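You operate a simulated robot arm through the tools that you are given. There is no shell and no other tool.

Carry out the task below with a simulated robot arm. There is one attempt and no reset: what you move stays moved.

TASK
Start the chiller set to 10, then the air unit; open the air valve once it reaches 6 bar.
Fine: shut the air valve before starting; no alarm on the way; both units end up running; leave the tap and drain lever shut.

Only the result counts: the job must be done as asked and must still hold three seconds after the hand-in. Knocking over, shifting, dropping, spilling or breaking anything else fails it.

THE ROBOT
A 7-joint arm with a fingered hand, fixed in place. Base frame: the origin is on the floor under the middle of its stand, x ahead of it, y to its left, z up. Readings come in cm, rad, newtons and seconds.
With the tool pointing down near the work surface it reaches from about 22 to 72 cm from the base axis. Its first joint turns from -2.897 to 2.897 rad. Payload 4 kg.
The TCP is the grasp point between the finger pads, 2.6 cm short of the fingertips. In the tool frame z runs along the fingers and y along their closing line. The gripper opens to 13.2 cm; its body begins 7.3 cm behind the TCP. The gripper is a hand of 4 fingers: y runs from the thumb to the fingers, the wrist lies at [0, 0, -23.9] in the tool frame, and closing takes about 1.5 s.
Orientation is that of the tool frame in the base frame, as a unit quaternion [x, y, z, w]. With the fingers straight down and closing along the base's y, the tool's x points along the base's -x, its y along +y and its z along -z.

THE INTERFACE
- The arm moves only by the tool step_arm. Its argument "increments" is a list that holds one entry, the list of rows, each a list of 6 numbers: the shift along the base's x, y, z in cm, then the turn, a rotation vector about the base's x, y, z in rad. In form: [[[dx, dy, dz, rx, ry, rz], ...]]. A call has 1 to 20 rows; each row shifts and turns the commanded pose from where the row before left it. "hand" is the opening, from 0 (shut) to 1 (fully open), set as the call begins (left out, the last holds). A row lasts 0.2 s, in which the tool goes at most 5 cm and 0.15 rad; a call with a longer step from one row to the next is refused whole, and so is a gripper value outside its range. A pose out of reach is approached as far as the arm can. The call stops where the force on the tool passes 40 N (or 10 N more than at its start, if that is more) or the arm is blocked; 0.2 s more then pass. Each finger travels about 7.2 cm/s and halts on what it meets, pressing with about 30 N; the grip force reading is that of the motor and also rises with nothing between the fingers. The clock runs only during rows and for 0.2 s after the last one: add rows that do not move to give the fingers time. It gives the time, the measured TCP pose, the force on the tool (base axes), the opening and the grip force at its end, in the units of the frame above (readings bear some noise), with the torque about the TCP (base axes, N m) and any sound that the robot's microphone picked up.
- Cameras (640 x 400 px; columns grow to the right, rows downward): "scene" is fixed at [22.73, -50.07, 139.23]; the picture's right is [0.93, -0.37, 0.00], its down [-0.18, -0.44, -0.88] and it looks along [0.33, 0.82, -0.47] (base axes); focal length 347 px, centre (320, 200). "wrist" rides on the gripper at [6.8, 0.2, -9.7] in the tool frame; the picture's right is [-0.02, 1.00, 0.00], its down [-0.82, -0.02, -0.58] and it looks along [-0.58, -0.01, 0.82] (tool axes); focal length 270 px, centre (320, 200). There is no depth. A picture from a camera that has moved, and an enlarged one, comes with that camera's place and axes in the base frame and with its lens. The place of the scene camera against the robot may be out by one fixed shift of up to 1.8 cm in any direction.
- get_image(camera): a new picture of that camera. The clock stands still meanwhile.
- slide_trunk(by): slides the trunk up (or, below 0, down) by that many cm; the arm rides with it, the base frame stays. It gives what a move gives, with no picture.
- finger_targets(finger1, finger2, finger3, thumb_bend): sets how far each is bent, from 0 (flat) to 1 (curled in); at 0.3 the hand is open as for a grip, at 0.7 the pads meet at the TCP. One left out holds its place. A second passes; each finger stops where it meets its share of the squeeze, and holds until it gets a number again. A gripper value or a shape takes the hand back. It gives what a move gives, with no picture; readings hold the bend of each and the force on the fingers (four entries, about 0 where the hand has none), thumb and palm.
- preshape(shape): the hand has 4 fingers and takes this shape, open, in about a second: jaw (thumb against the fingers, like two jaws); tri (thumb and two fingers); tip (a fingertip pinch); poke (one finger out to press); point (the index stretched); flat (the hand flat); cup (the hand cupped); fist (a fist). The gripper value then closes the fingers along that shape, each until it touches; the sizes above hold for jaw. It gives what a move gives, with no picture.
- enlarge(camera, box): a new picture of the part [left, top, right, bottom] of that camera's present view, enlarged. The clock stands still meanwhile.
- close_job(): hands the job in; it is judged then, once.

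Nothing tells you positions but the pictures and the camera data. Unless the task says otherwise, let go and move clear before handing in.

The tools are called after "Emit:" as name(argument=value, ...) on one line, values as JSON. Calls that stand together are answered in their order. step_arm: Moves the arm, as the interface text tells. Its arguments: {"type":"object","properties":{"increments":{"type":"array","items":{"type":"array","items":{"type":"array","items":{"type":"number"}}}},"hand":{"type":"number"}},"required":["increments"]} The other tools are called the same way: slide_trunk (by) moves the trunk up or down; preshape (shape) gives the hand a shape; finger_targets (finger1, finger2, finger3, thumb_bend) moves the fingers one by one; get_image (camera) takes a picture; enlarge (camera, box) takes an enlarged picture of a part of a camera's view; close_job () hands the job in.

At the start:

```text
time: 0.0
tcp_pos: [38.12, 30.69, 116.68]
ee_rot: [0.001, 1.0, 0.0, -0.001]
wrist_force: [-0.2, 0.2, -0.8]
moment: [0.0, -0.02, 0.01]
finger_gap: 13.19
gripper_force: 0.0
shape: jaw
bend: [0.3, 0.3, 0.3, 0.3]
finger forces: [0.0, 0.0, 0.0, 0.0, 0.0, 0.0]
trunk travel left (down, up): [-52.5, 6.5]
```

scene: 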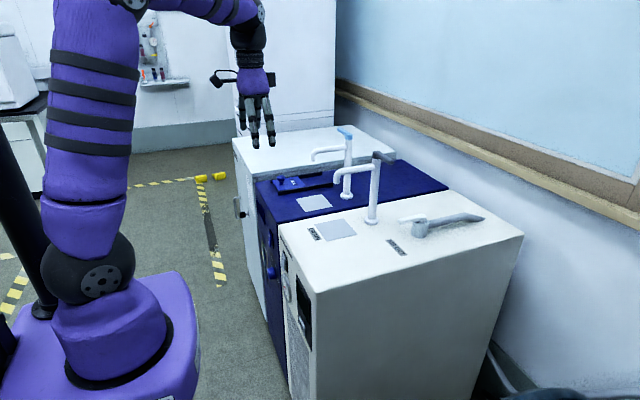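
wrist: 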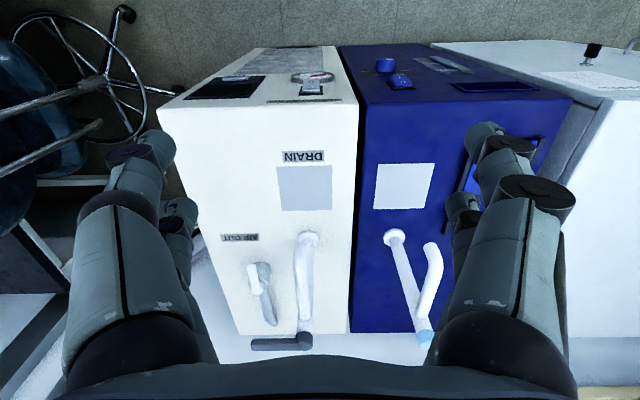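

I see a white cabinet (air unit, with DRAIN and AIR OUT labels) and a blue cabinet (chiller) side by side, with controls on the faces toward the robot. I'll look closer at both before moving.

Emit:
enlarge(camera="scene", box=[230, 110, 530, 300])

Emit:
enlarge(camera="wrist", box=[160, 30, 600, 140])

Emit:
enlarge(camera="wrist", box=[160, 130, 600, 370])

Emit:
enlarge(camera="scene", box=[240, 200, 340, 400])

```text
2.11 times, centred on (380, 205) of scene
camera zoom: at [22.73, -50.07, 139.23], right [0.93, -0.37, 0.0], down [-0.18, -0.44, -0.88], along [0.33, 0.82, -0.47], focal length 731 px, centre (194, 190)
```

zoom: 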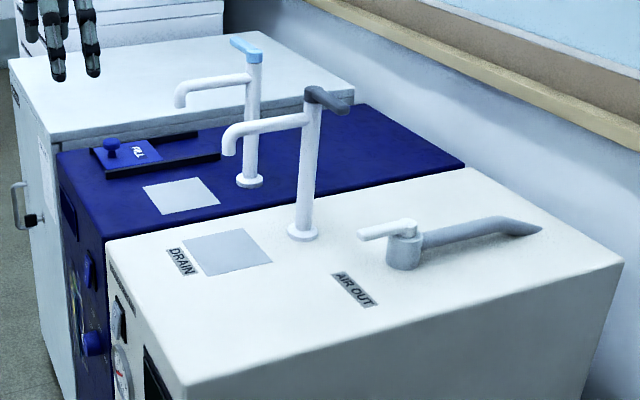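

```text
1.45 times, centred on (380, 85) of wrist
camera zoom: at [31.25, 30.76, 126.16], right [0.03, 1.0, 0.0], down [0.82, -0.02, 0.58], along [0.58, -0.01, -0.82], focal length 393 px, centre (233, 367)
```

zoom: 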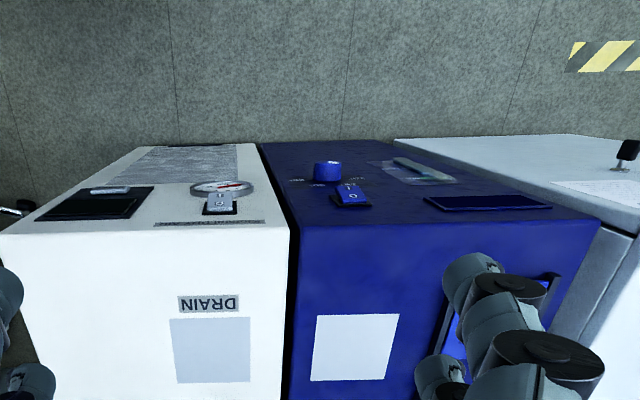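

```text
1.45 times, centred on (380, 250) of wrist
camera zoom: at [31.25, 30.76, 126.16], right [0.03, 1.0, 0.0], down [0.82, -0.02, 0.58], along [0.58, -0.01, -0.82], focal length 393 px, centre (233, 127)
```

zoom: 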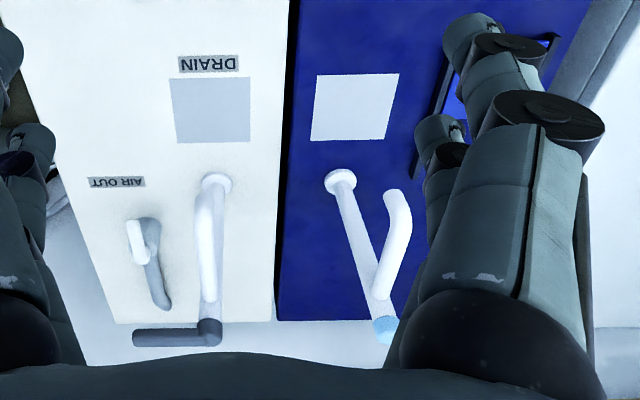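

```text
2.00 times, centred on (290, 300) of scene
camera zoom: at [22.73, -50.07, 139.23], right [0.93, -0.37, 0.0], down [-0.18, -0.44, -0.88], along [0.33, 0.82, -0.47], focal length 694 px, centre (380, 0)
```

zoom: 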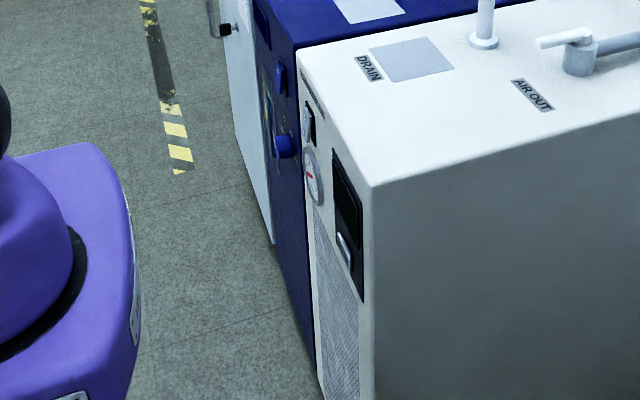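

The cabinets' front faces point at the robot and carry displays, a gauge, rockers and a dial. Next I'll zoom tightly on each control to read marks.

Emit:
enlarge(camera="scene", box=[260, 160, 350, 216])

Emit:
enlarge(camera="scene", box=[370, 190, 500, 271])

Emit:
enlarge(camera="scene", box=[300, 120, 410, 230])

Emit:
enlarge(camera="wrist", box=[170, 50, 350, 115])

Emit:
enlarge(camera="wrist", box=[340, 40, 560, 110])

Emit:
enlarge(camera="scene", box=[255, 210, 325, 350])

```text
7.11 times, centred on (305, 188) of scene
camera zoom: at [22.73, -50.07, 139.23], right [0.93, -0.37, 0.0], down [-0.18, -0.44, -0.88], along [0.33, 0.82, -0.47], focal length 2468 px, centre (427, 285)
```

zoom: 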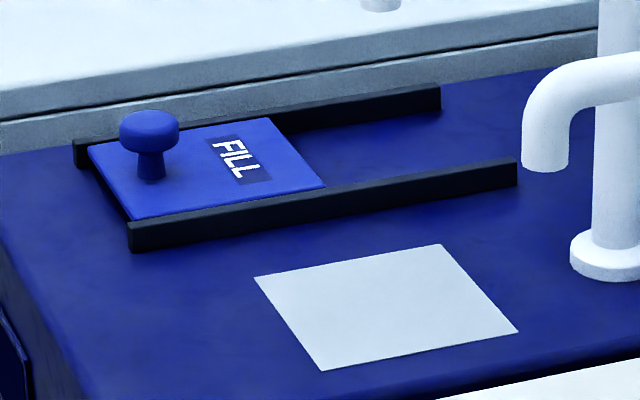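

```text
4.92 times, centred on (435, 230) of scene
camera zoom: at [22.73, -50.07, 139.23], right [0.93, -0.37, 0.0], down [-0.18, -0.44, -0.88], along [0.33, 0.82, -0.47], focal length 1709 px, centre (-246, 50)
```

zoom: 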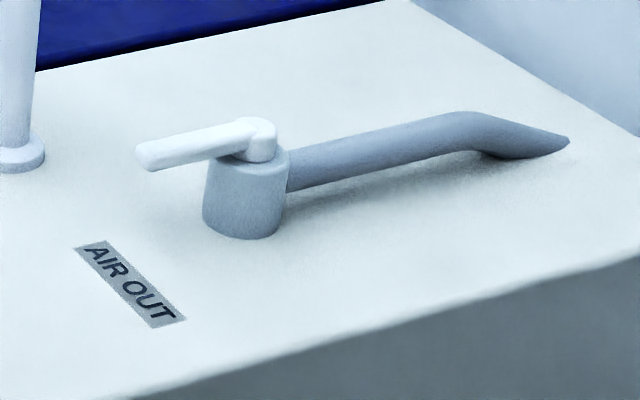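

```text
3.64 times, centred on (355, 175) of scene
camera zoom: at [22.73, -50.07, 139.23], right [0.93, -0.37, 0.0], down [-0.18, -0.44, -0.88], along [0.33, 0.82, -0.47], focal length 1262 px, centre (193, 291)
```

zoom: 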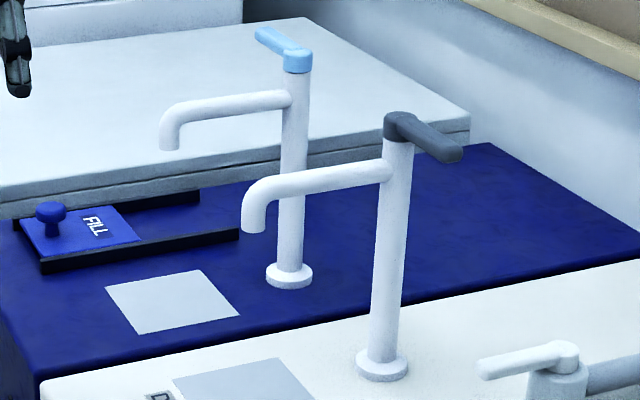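

```text
3.56 times, centred on (260, 82) of wrist
camera zoom: at [31.25, 30.76, 126.16], right [0.03, 1.0, 0.0], down [0.82, -0.02, 0.58], along [0.58, -0.01, -0.82], focal length 961 px, centre (533, 618)
```

zoom: 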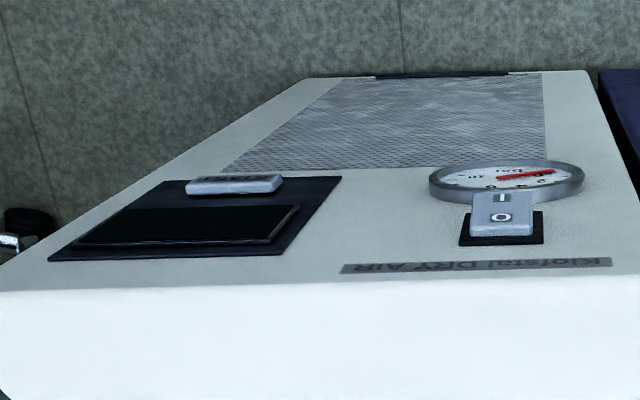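

```text
2.91 times, centred on (450, 75) of wrist
camera zoom: at [31.25, 30.76, 126.16], right [0.03, 1.0, 0.0], down [0.82, -0.02, 0.58], along [0.58, -0.01, -0.82], focal length 786 px, centre (-58, 564)
```

zoom: 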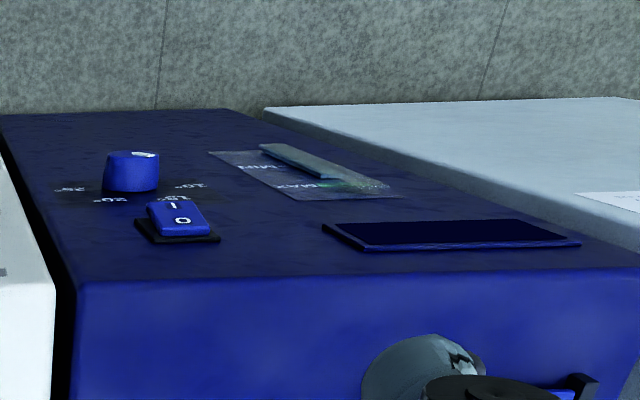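

```text
2.86 times, centred on (290, 280) of scene
camera zoom: at [22.73, -50.07, 139.23], right [0.93, -0.37, 0.0], down [-0.18, -0.44, -0.88], along [0.33, 0.82, -0.47], focal length 992 px, centre (406, -29)
```

zoom: 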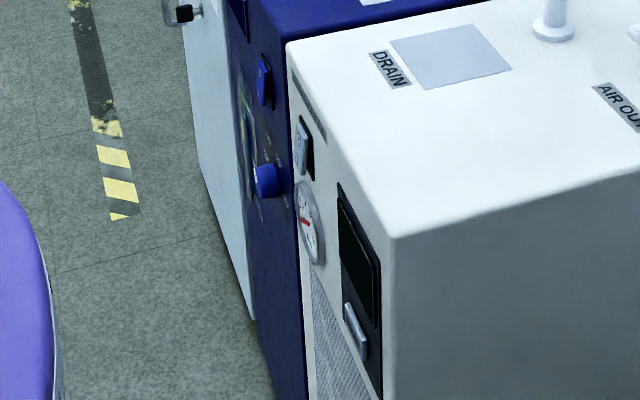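

The air valve's white lever lies in line with its pipe (it looks open), while the drain lever and blue tap handle lie across their spouts (they look shut). I'll move the wrist camera back and tilt it to read the front faces.

Emit:
step_arm(increments=[[[-2, 0, -1, 0, -0.12, 0], [-2, 0, -1, 0, -0.12, 0], [-2, 0, -1, 0, -0.12, 0], [-2, 0, -1, 0, -0.12, 0], [-1, 0, -1, 0, -0.12, 0]]])

Emit:
get_image(camera="wrist")

Emit:
get_image(camera="scene")

```text
time: 1.2
tcp_pos: [29.24, 30.79, 111.67]
ee_rot: [0.0, 0.955, 0.001, 0.296]
wrist_force: [0.8, -0.2, -0.7]
moment: [-0.02, -0.02, -0.01]
finger_gap: 13.17
gripper_force: 0.0
shape: jaw
bend: [0.3, 0.3, 0.3, 0.3]
finger forces: [0.0, 0.1, 0.0, 0.0, 0.1, 0.0]
trunk travel left (down, up): [-52.5, 6.5]
```

```text
taken
camera wrist: at [18.11, 30.93, 115.62], right [0.02, 1.0, 0.02], down [0.35, -0.02, 0.94], along [0.94, -0.01, -0.35], focal length 270 px, centre (320, 200)
```

wrist: 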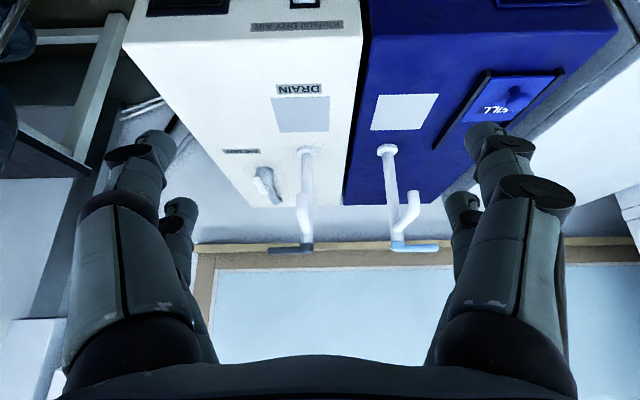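

```text
taken
```

scene: 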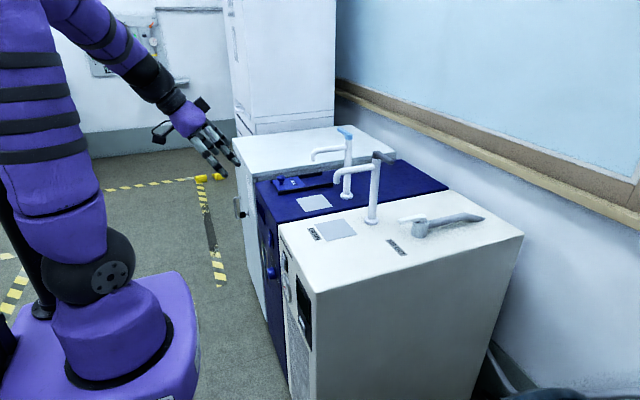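

The arm is clear of the cabinets at x≈43. I'll lower the trunk so the camera faces the fronts.

Emit:
slide_trunk(by=-25)

Emit:
get_image(camera="wrist")

Emit:
get_image(camera="scene")

```text
time: 3.8
tcp_pos: [29.3, 30.67, 86.61]
ee_rot: [0.001, 0.955, 0.0, 0.295]
wrist_force: [-0.2, -0.5, 0.4]
moment: [-0.02, 0.03, 0.01]
finger_gap: 13.2
gripper_force: 0.1
shape: jaw
bend: [0.3, 0.3, 0.3, 0.3]
finger forces: [0.0, 0.0, 0.1, 0.0, 0.1, 0.0]
trunk travel left (down, up): [-27.5, 31.5]
```

```text
taken
camera wrist: at [18.13, 30.93, 90.66], right [0.02, 1.0, 0.02], down [0.35, -0.02, 0.94], along [0.94, -0.01, -0.35], focal length 270 px, centre (320, 200)
```

wrist: 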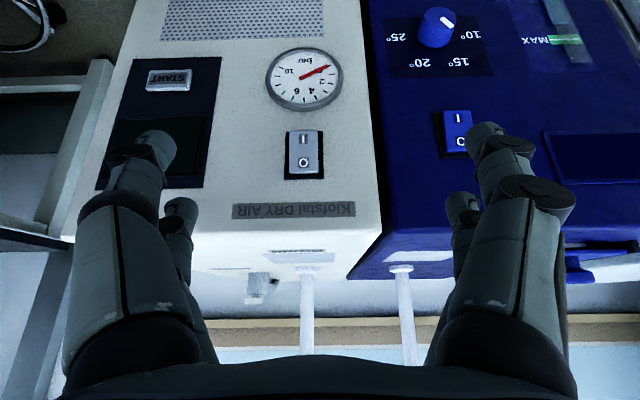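

```text
taken
```

scene: 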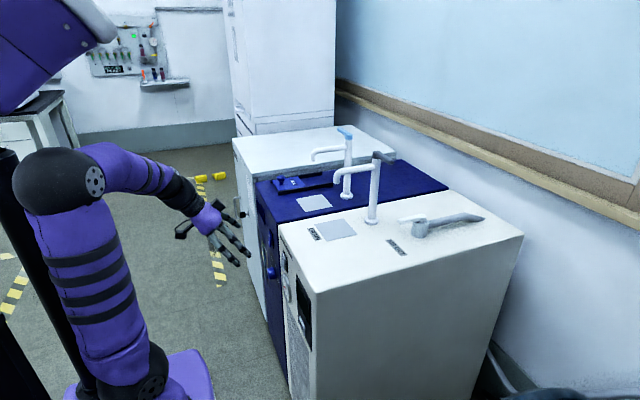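

Now I can read a START button, gauge, and rocker on the air unit, and a dial (10–25°), rocker and level window on the chiller. I'll lower a bit more for the lower parts and zoom.

Emit:
slide_trunk(by=-12)

Emit:
get_image(camera="wrist")

Emit:
enlarge(camera="wrist", box=[60, 60, 380, 260])

Emit:
enlarge(camera="wrist", box=[360, 60, 640, 235])

```text
time: 5.3
tcp_pos: [29.26, 30.79, 74.66]
ee_rot: [0.001, 0.955, 0.0, 0.296]
wrist_force: [-1.0, 0.1, -0.2]
moment: [-0.03, -0.01, 0.01]
finger_gap: 13.21
gripper_force: 0.1
shape: jaw
bend: [0.3, 0.3, 0.3, 0.3]
finger forces: [0.0, 0.0, 0.1, 0.0, 0.0, 0.0]
trunk travel left (down, up): [-15.5, 43.5]
```

```text
taken
camera wrist: at [18.13, 30.93, 78.66], right [0.02, 1.0, 0.02], down [0.35, -0.02, 0.94], along [0.94, -0.01, -0.35], focal length 270 px, centre (320, 200)
```

wrist: 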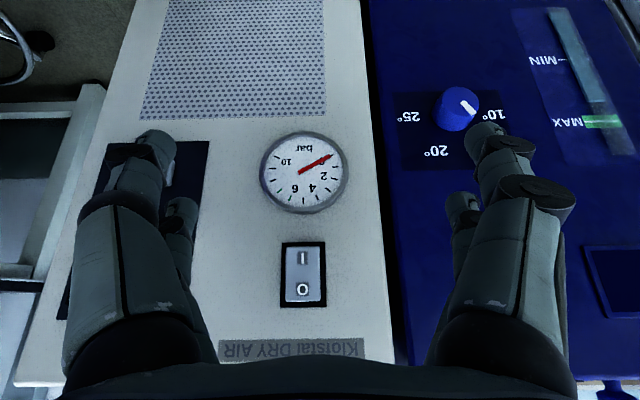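

```text
2.00 times, centred on (220, 160) of wrist
camera zoom: at [18.13, 30.93, 78.66], right [0.02, 1.0, 0.02], down [0.35, -0.02, 0.94], along [0.94, -0.01, -0.35], focal length 541 px, centre (520, 280)
```

zoom: 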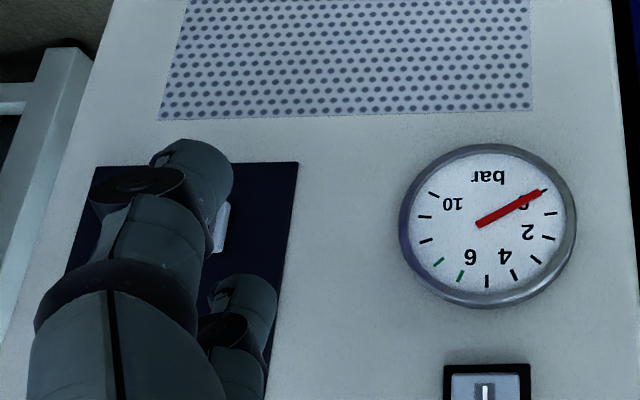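

```text
2.29 times, centred on (500, 148) of wrist
camera zoom: at [18.13, 30.93, 78.66], right [0.02, 1.0, 0.02], down [0.35, -0.02, 0.94], along [0.94, -0.01, -0.35], focal length 618 px, centre (-91, 320)
```

zoom: 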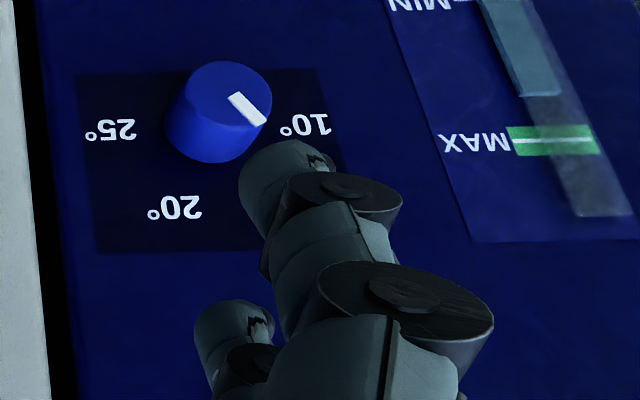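

Fingers block part of the view, so I'll curl the hand into a fist to see the panels clearly.

Emit:
preshape(shape="fist")

Emit:
get_image(camera="wrist")

Emit:
enlarge(camera="wrist", box=[380, 60, 540, 160])

```text
time: 6.2
tcp_pos: [29.31, 30.75, 74.57]
ee_rot: [0.0, 0.955, 0.001, 0.296]
wrist_force: [-0.4, 0.2, -0.1]
moment: [0.0, 0.0, 0.05]
finger_gap: 0.04
gripper_force: 0.0
shape: fist
bend: [1.0, 1.0, 1.0, 0.53]
finger forces: [0.1, 0.0, 0.0, 0.0, 0.0, 0.0]
trunk travel left (down, up): [-15.5, 43.5]
```

```text
taken
camera wrist: at [18.13, 30.93, 78.65], right [0.02, 1.0, 0.01], down [0.35, -0.02, 0.94], along [0.94, -0.01, -0.35], focal length 270 px, centre (320, 200)
```

wrist: 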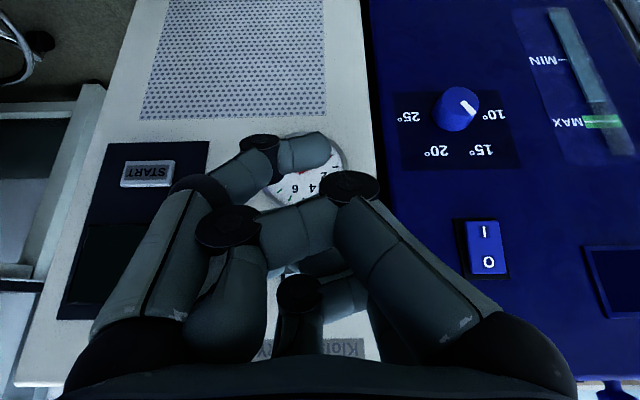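

```text
4.00 times, centred on (460, 110) of wrist
camera zoom: at [18.13, 30.93, 78.65], right [0.02, 1.0, 0.01], down [0.35, -0.02, 0.94], along [0.94, -0.01, -0.35], focal length 1081 px, centre (-240, 560)
```

zoom: 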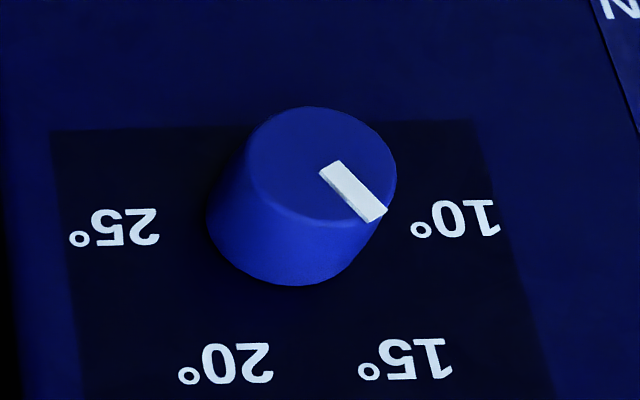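

The dial pointer sits at about 15°, chiller level is between MIN and MAX, pressure 0, both rockers show O above I. Before anything starts, the air valve must be shut, so I'll raise the trunk and look at the valve from close by.

Emit:
enlarge(camera="wrist", box=[440, 200, 640, 325])

Emit:
slide_trunk(by=40)

Emit:
step_arm(increments=[[[3, -2, 0, 0, 0, 0], [3, -2, 0, 0, 0, 0], [3, -2, 0, 0, 0.05, 0], [3, -2, 0, 0, 0.05, 0], [3, -2, 0, 0, 0.05, 0], [3, -2, 0, 0, 0.05, 0], [2, -2, 0, 0, 0, 0]]])

Emit:
get_image(camera="wrist")

Emit:
get_image(camera="scene")

```text
3.20 times, centred on (540, 262) of wrist
camera zoom: at [18.13, 30.93, 78.65], right [0.02, 1.0, 0.01], down [0.35, -0.02, 0.94], along [0.94, -0.01, -0.35], focal length 865 px, centre (-384, 0)
```

zoom: 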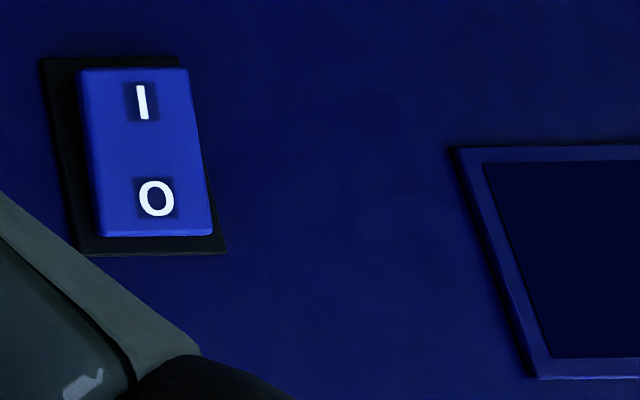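

```text
time: 10.0
tcp_pos: [29.11, 30.83, 114.63]
ee_rot: [0.001, 0.956, 0.0, 0.295]
wrist_force: [-0.8, -0.3, -0.3]
moment: [0.01, 0.02, 0.01]
finger_gap: 0.03
gripper_force: 0.0
shape: fist
bend: [1.0, 1.0, 1.0, 0.53]
finger forces: [0.0, 0.0, 0.0, 0.0, 0.0, 0.0]
trunk travel left (down, up): [-55.5, 3.5]
```

```text
time: 11.6
tcp_pos: [49.13, 16.43, 114.7]
ee_rot: [0.0, 0.98, 0.001, 0.199]
wrist_force: [0.6, 0.1, 0.7]
moment: [-0.03, 0.01, -0.01]
finger_gap: 0.02
gripper_force: 0.1
shape: fist
bend: [1.0, 1.0, 1.0, 0.53]
finger forces: [0.0, 0.1, 0.0, 0.0, 0.1, 0.0]
trunk travel left (down, up): [-55.5, 3.5]
```

```text
taken
camera wrist: at [39.14, 16.65, 120.84], right [0.02, 1.0, 0.01], down [0.53, -0.02, 0.85], along [0.85, -0.01, -0.53], focal length 270 px, centre (320, 200)
```

wrist: 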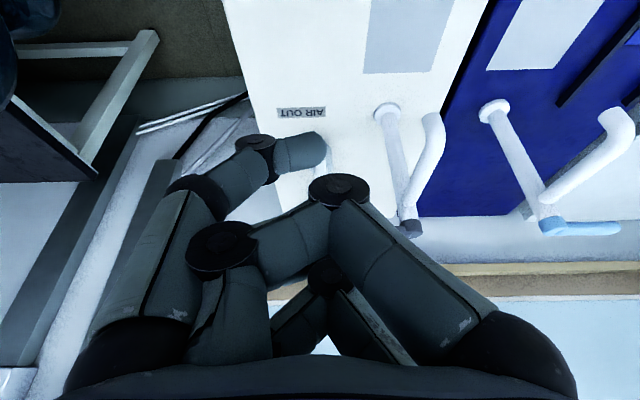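

```text
taken
```

scene: 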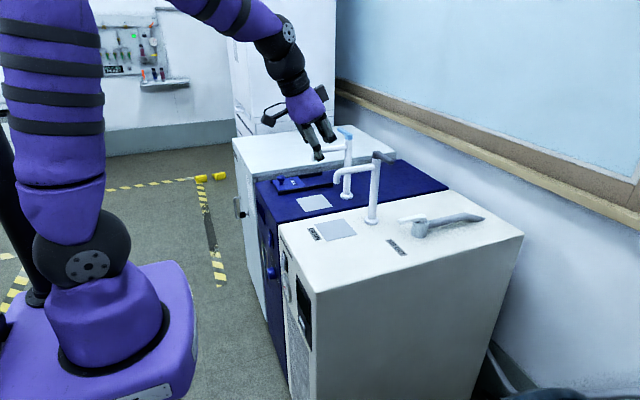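

The fist hides the valve in the wrist view, so I'll reopen the hand to jaw and look again, plus a tight scene zoom.

Emit:
preshape(shape="jaw")

Emit:
get_image(camera="wrist")

Emit:
enlarge(camera="wrist", box=[220, 90, 420, 215])

Emit:
enlarge(camera="scene", box=[392, 205, 440, 235])

```text
time: 12.5
tcp_pos: [49.17, 16.61, 114.65]
ee_rot: [0.001, 0.98, -0.001, 0.199]
wrist_force: [-0.3, 0.4, -0.6]
moment: [0.05, -0.03, -0.01]
finger_gap: 13.2
gripper_force: 0.1
shape: jaw
bend: [0.3, 0.3, 0.3, 0.3]
finger forces: [0.1, 0.0, 0.0, 0.1, 0.1, 0.0]
trunk travel left (down, up): [-55.5, 3.5]
```

```text
taken
camera wrist: at [39.08, 16.71, 120.83], right [0.02, 1.0, 0.01], down [0.53, -0.02, 0.85], along [0.85, -0.01, -0.53], focal length 270 px, centre (320, 200)
```

wrist: 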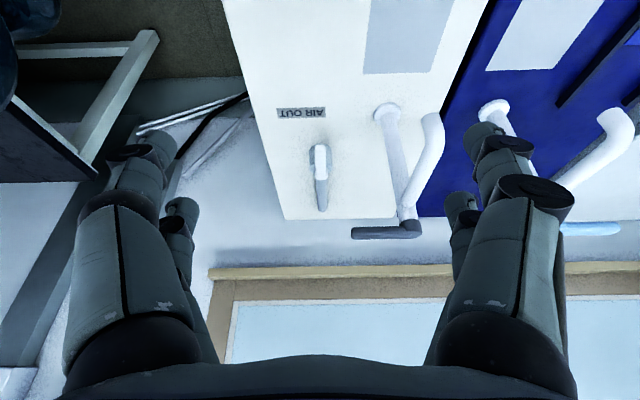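

```text
3.20 times, centred on (320, 152) of wrist
camera zoom: at [39.08, 16.71, 120.83], right [0.02, 1.0, 0.01], down [0.53, -0.02, 0.85], along [0.85, -0.01, -0.53], focal length 865 px, centre (320, 352)
```

zoom: 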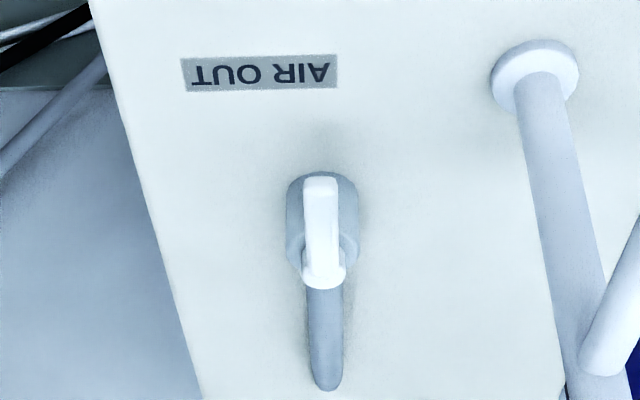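

```text
13.33 times, centred on (416, 220) of scene
camera zoom: at [22.73, -50.07, 139.23], right [0.93, -0.37, 0.0], down [-0.18, -0.44, -0.88], along [0.33, 0.82, -0.47], focal length 4628 px, centre (-960, -67)
```

zoom: 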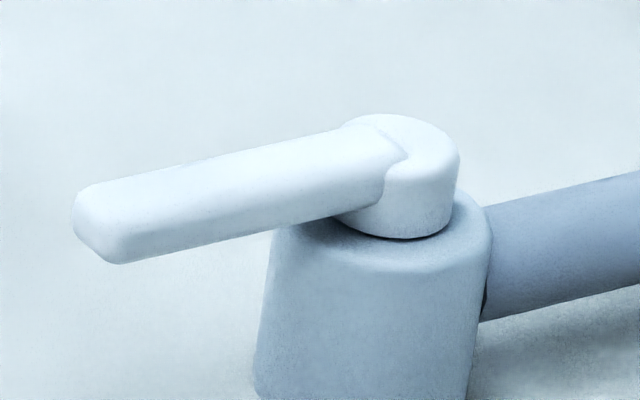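

The lever is in line with its pipe: pivot near (80, 16.6), tip near (72.5, 16.4), z≈88–90. I'll inspect the hand itself in the scene view and try the "poke" shape for use as a pusher.

Emit:
enlarge(camera="scene", box=[250, 60, 370, 180])

Emit:
preshape(shape="poke")

Emit:
enlarge(camera="scene", box=[250, 60, 370, 180])

Emit:
get_image(camera="wrist")

```text
3.33 times, centred on (310, 120) of scene
camera zoom: at [22.73, -50.07, 139.23], right [0.93, -0.37, 0.0], down [-0.18, -0.44, -0.88], along [0.33, 0.82, -0.47], focal length 1157 px, centre (353, 467)
```

zoom: 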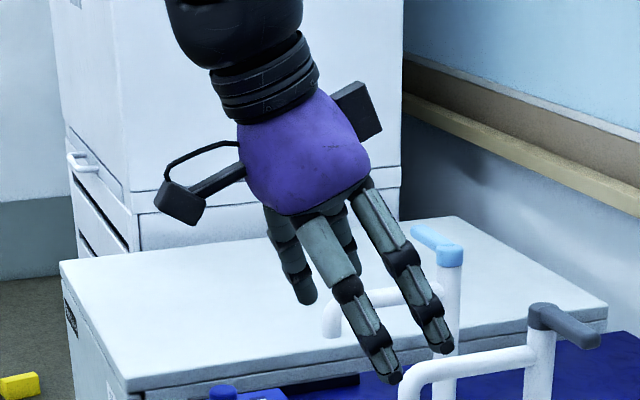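

```text
time: 13.4
tcp_pos: [49.12, 16.48, 114.6]
ee_rot: [0.001, 0.98, 0.0, 0.199]
wrist_force: [0.3, -0.4, 0.0]
moment: [0.0, 0.04, -0.01]
finger_gap: 0.0
gripper_force: 0.0
shape: poke
bend: [1.0, 1.0, 1.0, 0.34]
finger forces: [0.0, 0.0, 0.0, 0.0, 0.0, 0.1]
trunk travel left (down, up): [-55.5, 3.5]
```

```text
3.33 times, centred on (310, 120) of scene
camera zoom: at [22.73, -50.07, 139.23], right [0.93, -0.37, 0.0], down [-0.18, -0.44, -0.88], along [0.33, 0.82, -0.47], focal length 1157 px, centre (353, 467)
```

zoom: 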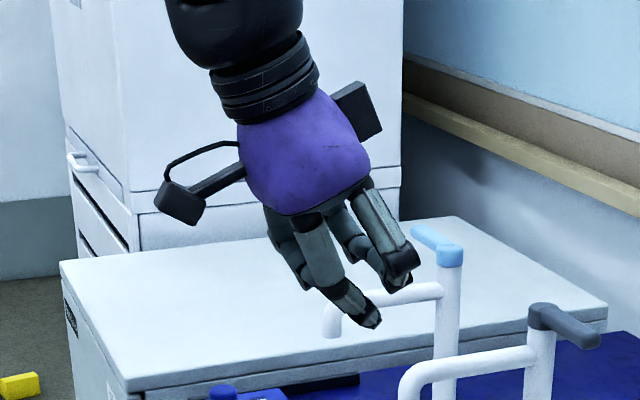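

```text
taken
camera wrist: at [39.08, 16.71, 120.83], right [0.02, 1.0, 0.01], down [0.53, -0.02, 0.85], along [0.85, -0.01, -0.53], focal length 270 px, centre (320, 200)
```

wrist: 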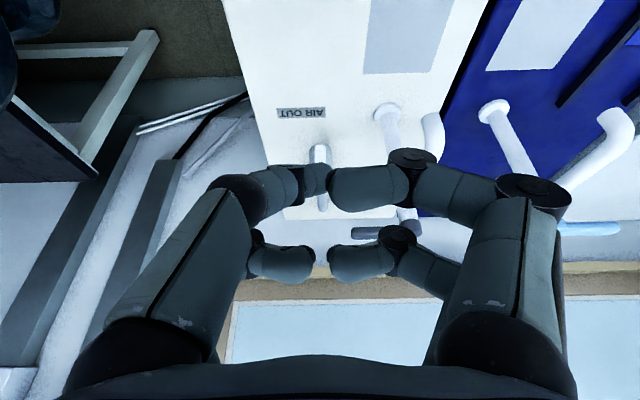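

The hand is four digits in a 2×2 layout; "poke" doesn't give a clearly outstretched finger. I'll check "point" and the shut jaw for comparison.

Emit:
preshape(shape="point")

Emit:
enlarge(camera="scene", box=[250, 60, 370, 180])

Emit:
get_image(camera="wrist")

Emit:
preshape(shape="jaw")

Emit:
step_arm(increments=[[[0, 0, 0, 0, 0, 0], [0, 0, 0, 0, 0, 0], [0, 0, 0, 0, 0, 0], [0, 0, 0, 0, 0, 0], [0, 0, 0, 0, 0, 0], [0, 0, 0, 0, 0, 0], [0, 0, 0, 0, 0, 0]]], hand=0)

Emit:
enlarge(camera="scene", box=[250, 60, 370, 180])

Emit:
get_image(camera="wrist")

```text
time: 14.3
tcp_pos: [49.03, 16.57, 114.74]
ee_rot: [0.001, 0.98, 0.0, 0.199]
wrist_force: [-0.6, 1.0, 0.9]
moment: [-0.02, -0.02, 0.0]
finger_gap: 0.0
gripper_force: 0.1
shape: point
bend: [0.24, 0.99, 1.0, 0.39]
finger forces: [0.0, 0.1, 0.0, 0.1, 0.0, 0.0]
trunk travel left (down, up): [-55.5, 3.5]
```

```text
3.33 times, centred on (310, 120) of scene
camera zoom: at [22.73, -50.07, 139.23], right [0.93, -0.37, 0.0], down [-0.18, -0.44, -0.88], along [0.33, 0.82, -0.47], focal length 1157 px, centre (353, 467)
```

zoom: 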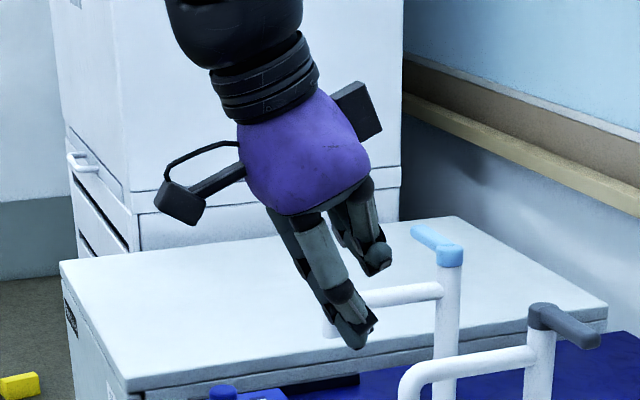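

```text
taken
camera wrist: at [39.08, 16.71, 120.83], right [0.02, 1.0, 0.01], down [0.53, -0.02, 0.85], along [0.85, -0.01, -0.53], focal length 270 px, centre (320, 200)
```

wrist: 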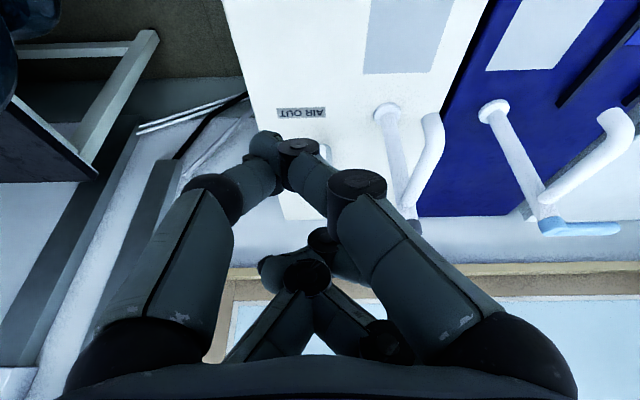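

```text
time: 15.2
tcp_pos: [49.1, 16.5, 114.63]
ee_rot: [0.0, 0.98, 0.0, 0.199]
wrist_force: [-0.4, 1.4, 0.1]
moment: [-0.01, 0.01, 0.0]
finger_gap: 13.16
gripper_force: 0.2
shape: jaw
bend: [0.3, 0.3, 0.3, 0.3]
finger forces: [0.0, 0.0, 0.1, 0.1, 0.0, 0.1]
trunk travel left (down, up): [-55.5, 3.5]
```

```text
time: 16.8
tcp_pos: [49.15, 16.55, 114.69]
ee_rot: [0.001, 0.98, 0.0, 0.199]
wrist_force: [-0.4, 0.5, -0.2]
moment: [-0.01, 0.01, -0.02]
finger_gap: 0.0
gripper_force: 30.2
shape: jaw
bend: [0.62, 0.63, 0.63, 0.7]
finger forces: [0.0, 0.0, 0.0, 0.0, 0.0, 0.1]
trunk travel left (down, up): [-55.5, 3.5]
```

```text
3.33 times, centred on (310, 120) of scene
camera zoom: at [22.73, -50.07, 139.23], right [0.93, -0.37, 0.0], down [-0.18, -0.44, -0.88], along [0.33, 0.82, -0.47], focal length 1157 px, centre (353, 467)
```

zoom: 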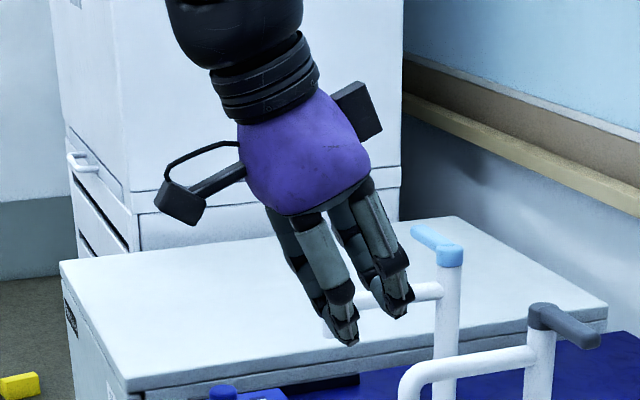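

```text
taken
camera wrist: at [39.09, 16.69, 120.83], right [0.02, 1.0, 0.01], down [0.53, -0.02, 0.85], along [0.85, -0.01, -0.53], focal length 270 px, centre (320, 200)
```

wrist: 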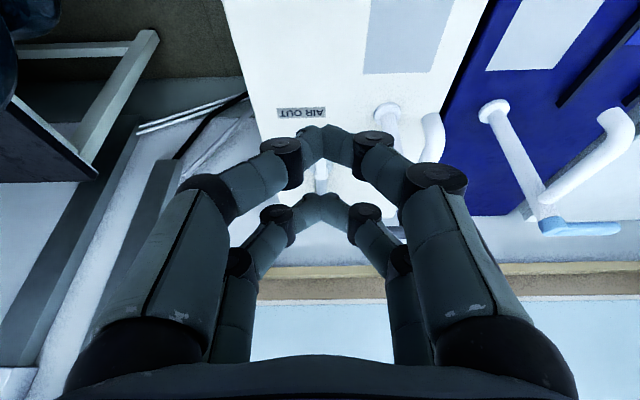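

The jaw has two digit pairs about ±2 cm apart along tool x. I'll open it wide and come down straddling the air lever (fingers on its +y side, thumb side well clear), staying at low y away from the drain lever.

Emit:
step_arm(increments=[[[4, -0.7, 0, 0, 0, 0], [4, -0.7, 0, 0, 0, 0], [4, -0.7, -1, 0, 0, 0], [4, -0.7, -1, 0, 0, 0], [3, -0.7, -3, 0, 0, 0], [2, -0.5, -4, 0, 0, 0], [2, -0.5, -4, 0, 0, 0], [0.85, 0, -3.7, 0, 0, 0]]], hand=1)

Emit:
get_image(camera="wrist")

Emit:
get_image(camera="scene")

```text
time: 18.6
tcp_pos: [73.43, 12.15, 98.23]
ee_rot: [0.0, 0.98, 0.0, 0.2]
wrist_force: [-0.5, 0.9, -0.6]
moment: [-0.01, 0.03, 0.01]
finger_gap: 13.2
gripper_force: 0.0
shape: jaw
bend: [0.3, 0.3, 0.3, 0.3]
finger forces: [0.0, 0.1, 0.0, 0.0, 0.1, 0.0]
trunk travel left (down, up): [-55.5, 3.5]
```

```text
taken
camera wrist: at [63.25, 12.35, 104.29], right [0.02, 1.0, 0.01], down [0.53, -0.02, 0.85], along [0.85, -0.01, -0.53], focal length 270 px, centre (320, 200)
```

wrist: 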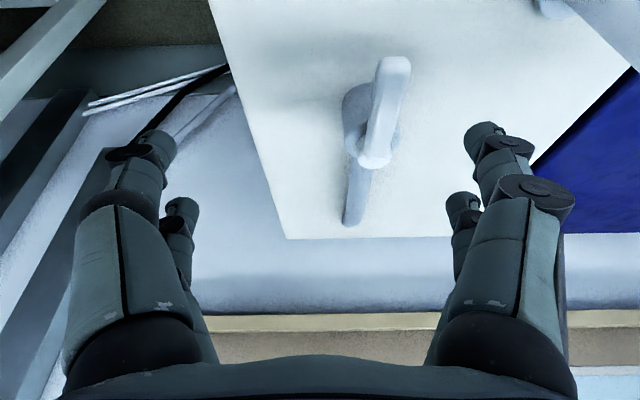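

```text
taken
```

scene: 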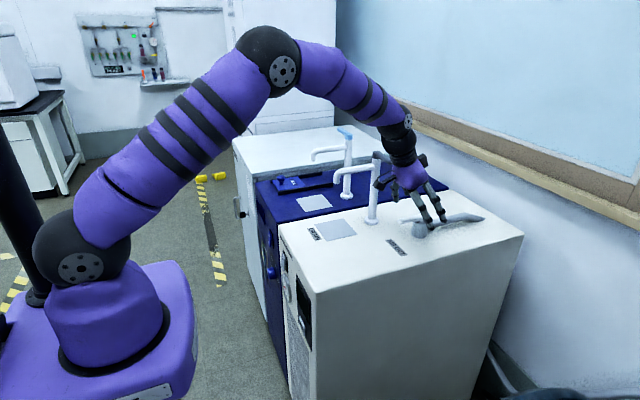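

The lever tip is at about (72.3, 16.5) and lies between thumb and finger sides. I'll descend so the fingertips are just above the cabinet top.

Emit:
step_arm(increments=[[[0, 0, -3.5, 0, 0, 0], [0, 0, -3.5, 0, 0, 0], [0, 0, -2, 0, 0, 0], [0, 0, -0.8, 0, 0, 0]]])

Emit:
get_image(camera="wrist")

Emit:
enlarge(camera="scene", box=[350, 130, 500, 260])

```text
time: 19.6
tcp_pos: [73.16, 12.35, 88.18]
ee_rot: [0.001, 0.98, -0.001, 0.2]
wrist_force: [0.3, 0.1, -0.1]
moment: [0.0, 0.0, 0.01]
finger_gap: 13.21
gripper_force: 0.1
shape: jaw
bend: [0.3, 0.3, 0.3, 0.3]
finger forces: [0.1, 0.0, 0.0, 0.0, 0.1, 0.0]
trunk travel left (down, up): [-55.5, 3.5]
```

```text
taken
camera wrist: at [63.07, 12.39, 94.29], right [0.02, 1.0, 0.01], down [0.53, -0.02, 0.85], along [0.85, -0.01, -0.53], focal length 270 px, centre (320, 200)
```

wrist: 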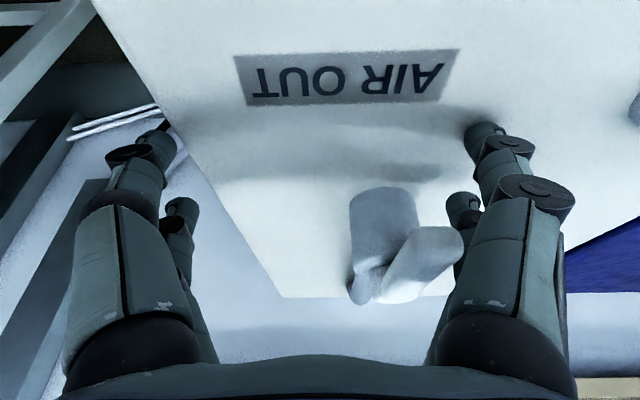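

```text
3.08 times, centred on (425, 195) of scene
camera zoom: at [22.73, -50.07, 139.23], right [0.93, -0.37, 0.0], down [-0.18, -0.44, -0.88], along [0.33, 0.82, -0.47], focal length 1068 px, centre (-3, 215)
```

zoom: 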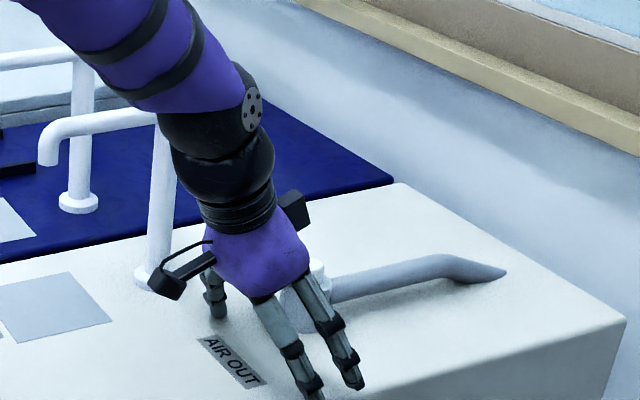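

The fingers now hang on the +y side of the lever near its tip with nothing touched. I'll push gently toward −y to see whether the lever turns that way.

Emit:
step_arm(increments=[[[0, -0.6, 0, 0, 0, 0], [0, -0.6, 0, 0, 0, 0], [0, -0.6, 0, 0, 0, 0], [0, -0.5, 0, 0, 0, 0], [0, -0.5, 0, 0, 0, 0], [0, -0.5, 0, 0, 0, 0]]])

Emit:
get_image(camera="wrist")

```text
time: 21.0
tcp_pos: [73.14, 8.91, 88.18]
ee_rot: [0.001, 0.98, 0.0, 0.199]
wrist_force: [0.6, 1.2, 1.1]
moment: [-0.02, 0.02, 0.01]
finger_gap: 13.19
gripper_force: 0.1
shape: jaw
bend: [0.3, 0.29, 0.3, 0.3]
finger forces: [0.1, 0.4, 0.0, 0.0, 0.0, 0.0]
trunk travel left (down, up): [-55.5, 3.5]
```

```text
taken
camera wrist: at [63.14, 9.08, 94.34], right [0.02, 1.0, 0.01], down [0.53, -0.02, 0.85], along [0.85, -0.02, -0.53], focal length 270 px, centre (320, 200)
```

wrist: 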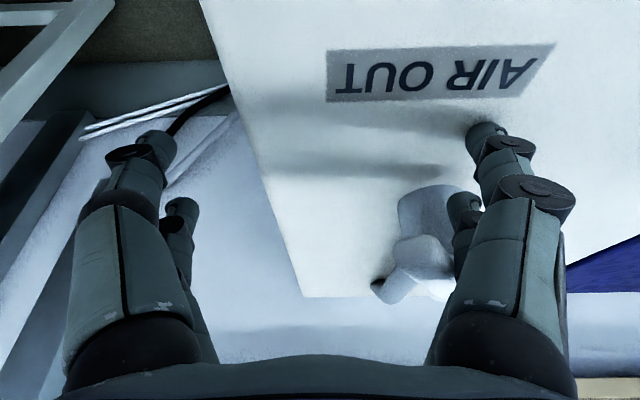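

The lever seems to be yielding toward −y with almost no force. I'll keep following the arc.

Emit:
step_arm(increments=[[[0, -0.5, 0, 0, 0, 0], [0, -0.5, 0, 0, 0, 0], [0, -0.5, 0, 0, 0, 0], [0, -0.5, 0, 0, 0, 0]]])

Emit:
get_image(camera="wrist")

Emit:
enlarge(camera="scene", box=[350, 130, 500, 260])

```text
time: 22.0
tcp_pos: [73.19, 7.09, 88.1]
ee_rot: [0.0, 0.98, 0.001, 0.199]
wrist_force: [-0.2, 0.8, -0.1]
moment: [0.0, 0.04, 0.05]
finger_gap: 13.19
gripper_force: 0.0
shape: jaw
bend: [0.3, 0.29, 0.3, 0.3]
finger forces: [0.3, 0.5, 0.0, 0.0, 0.0, 0.0]
trunk travel left (down, up): [-55.5, 3.5]
```

```text
taken
camera wrist: at [63.03, 7.18, 94.27], right [0.02, 1.0, 0.01], down [0.53, -0.02, 0.85], along [0.85, -0.01, -0.53], focal length 270 px, centre (320, 200)
```

wrist: 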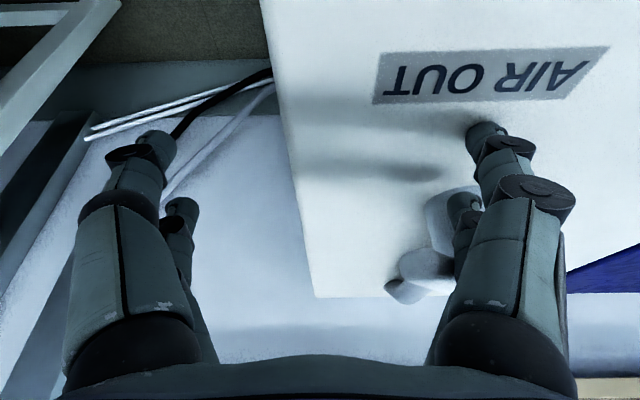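

```text
3.08 times, centred on (425, 195) of scene
camera zoom: at [22.73, -50.07, 139.23], right [0.93, -0.37, 0.0], down [-0.18, -0.44, -0.88], along [0.33, 0.82, -0.47], focal length 1068 px, centre (-3, 215)
```

zoom: 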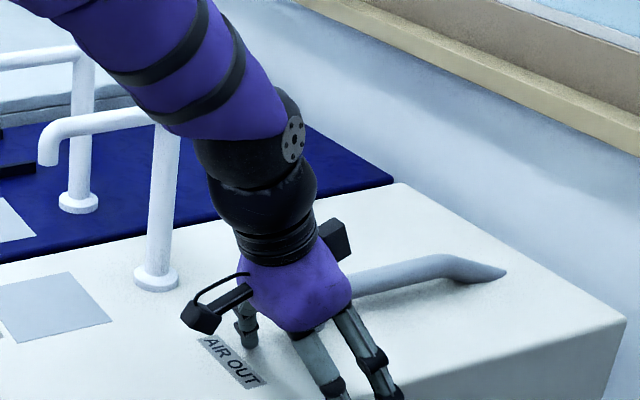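

The lever is about halfway round toward −y. I'll continue around the arc, adding +x to bring it square to the pipe.

Emit:
step_arm(increments=[[[0.2, -0.5, 0, 0, 0, 0], [0.3, -0.5, 0, 0, 0, 0], [0.4, -0.5, 0, 0, 0, 0], [0.5, -0.4, 0, 0, 0, 0], [0.5, -0.3, 0, 0, 0, 0], [0.5, -0.3, 0, 0, 0, 0]]])

Emit:
get_image(camera="wrist")

```text
time: 23.4
tcp_pos: [75.47, 4.32, 88.07]
ee_rot: [0.001, 0.98, 0.0, 0.199]
wrist_force: [-1.1, 0.2, 0.6]
moment: [0.06, 0.01, 0.08]
finger_gap: 13.19
gripper_force: 0.0
shape: jaw
bend: [0.29, 0.29, 0.3, 0.3]
finger forces: [0.9, 0.6, 0.1, 0.1, 0.0, 0.0]
trunk travel left (down, up): [-55.5, 3.5]
```

```text
taken
camera wrist: at [65.33, 4.57, 94.21], right [0.02, 1.0, 0.01], down [0.53, -0.02, 0.85], along [0.85, -0.02, -0.53], focal length 270 px, centre (320, 200)
```

wrist: 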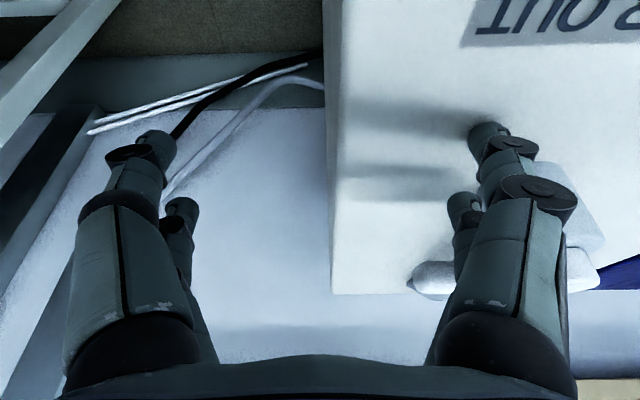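

The lever now lies nearly square to the pipe. I'll nudge slightly further to feel for a stop.

Emit:
step_arm(increments=[[[0.3, 0, 0, 0, 0, 0], [0.3, 0, 0, 0, 0, 0]]])

Emit:
enlarge(camera="wrist", box=[380, 180, 620, 330])

```text
time: 24.0
tcp_pos: [76.11, 4.34, 88.09]
ee_rot: [0.0, 0.98, 0.001, 0.2]
wrist_force: [-1.6, -0.6, -0.1]
moment: [0.12, 0.0, 0.05]
finger_gap: 13.18
gripper_force: 0.0
shape: jaw
bend: [0.29, 0.3, 0.3, 0.3]
finger forces: [1.1, 0.9, 0.0, 0.0, 0.1, 0.0]
trunk travel left (down, up): [-55.5, 3.5]
```

```text
2.67 times, centred on (500, 255) of wrist
camera zoom: at [66.0, 4.61, 94.21], right [0.02, 1.0, 0.01], down [0.53, -0.02, 0.85], along [0.85, -0.01, -0.53], focal length 721 px, centre (-160, 53)
```

zoom: 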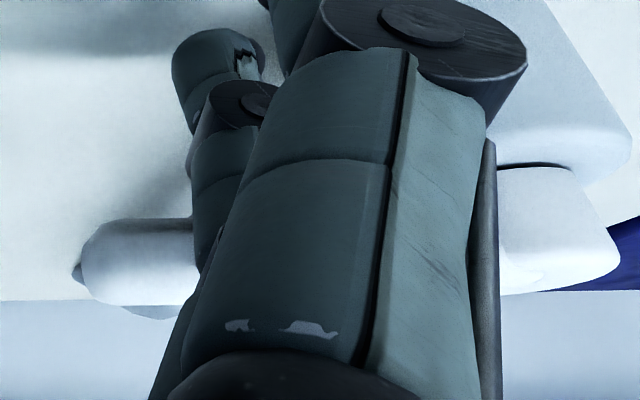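

Still no stop felt and little force, so I'll back off to −x and look at the lever angle unobstructed.

Emit:
step_arm(increments=[[[-2, 0, 0, 0, 0, 0], [-3, 0, 0, 0, 0, 0], [-3, 0, 2, 0, 0, 0], [-3, 0, 3, 0, 0, 0], [-3, 1, 3, 0, 0, 0], [-3, 2, 3, 0, 0, 0], [-3, 2, 3, 0, 0, 0]]])

Emit:
get_image(camera="wrist")

Emit:
enlarge(camera="wrist", box=[230, 60, 430, 185])

Emit:
enlarge(camera="scene", box=[370, 190, 500, 271])

```text
time: 25.6
tcp_pos: [55.99, 9.74, 102.02]
ee_rot: [0.0, 0.98, 0.0, 0.199]
wrist_force: [0.3, 0.0, -0.3]
moment: [-0.03, 0.02, 0.01]
finger_gap: 13.2
gripper_force: 0.1
shape: jaw
bend: [0.3, 0.3, 0.3, 0.3]
finger forces: [0.0, 0.0, 0.0, 0.0, 0.0, 0.1]
trunk travel left (down, up): [-55.5, 3.5]
```

```text
taken
camera wrist: at [45.9, 9.82, 108.27], right [0.02, 1.0, 0.01], down [0.53, -0.02, 0.85], along [0.85, -0.01, -0.53], focal length 270 px, centre (320, 200)
```

wrist: 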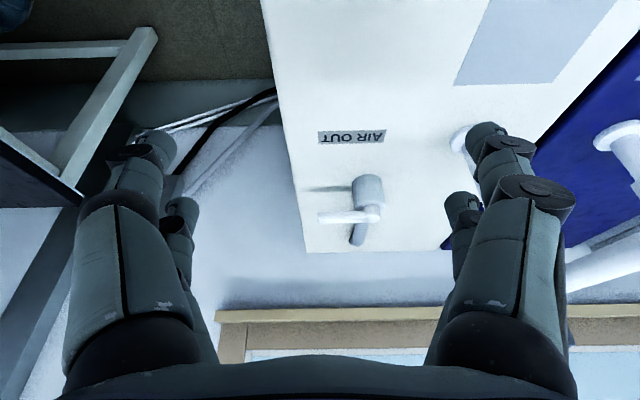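

```text
3.20 times, centred on (330, 122) of wrist
camera zoom: at [45.9, 9.82, 108.27], right [0.02, 1.0, 0.01], down [0.53, -0.02, 0.85], along [0.85, -0.01, -0.53], focal length 865 px, centre (288, 448)
```

zoom: 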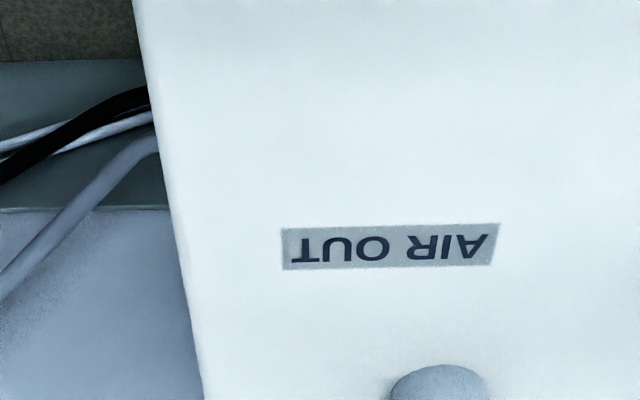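

```text
4.92 times, centred on (435, 230) of scene
camera zoom: at [22.73, -50.07, 139.23], right [0.93, -0.37, 0.0], down [-0.18, -0.44, -0.88], along [0.33, 0.82, -0.47], focal length 1709 px, centre (-246, 50)
```

zoom: 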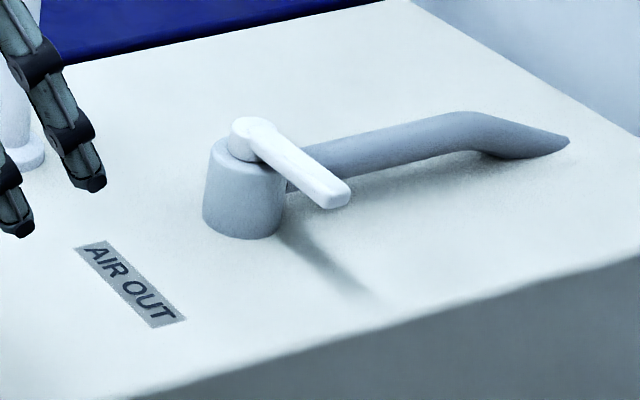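

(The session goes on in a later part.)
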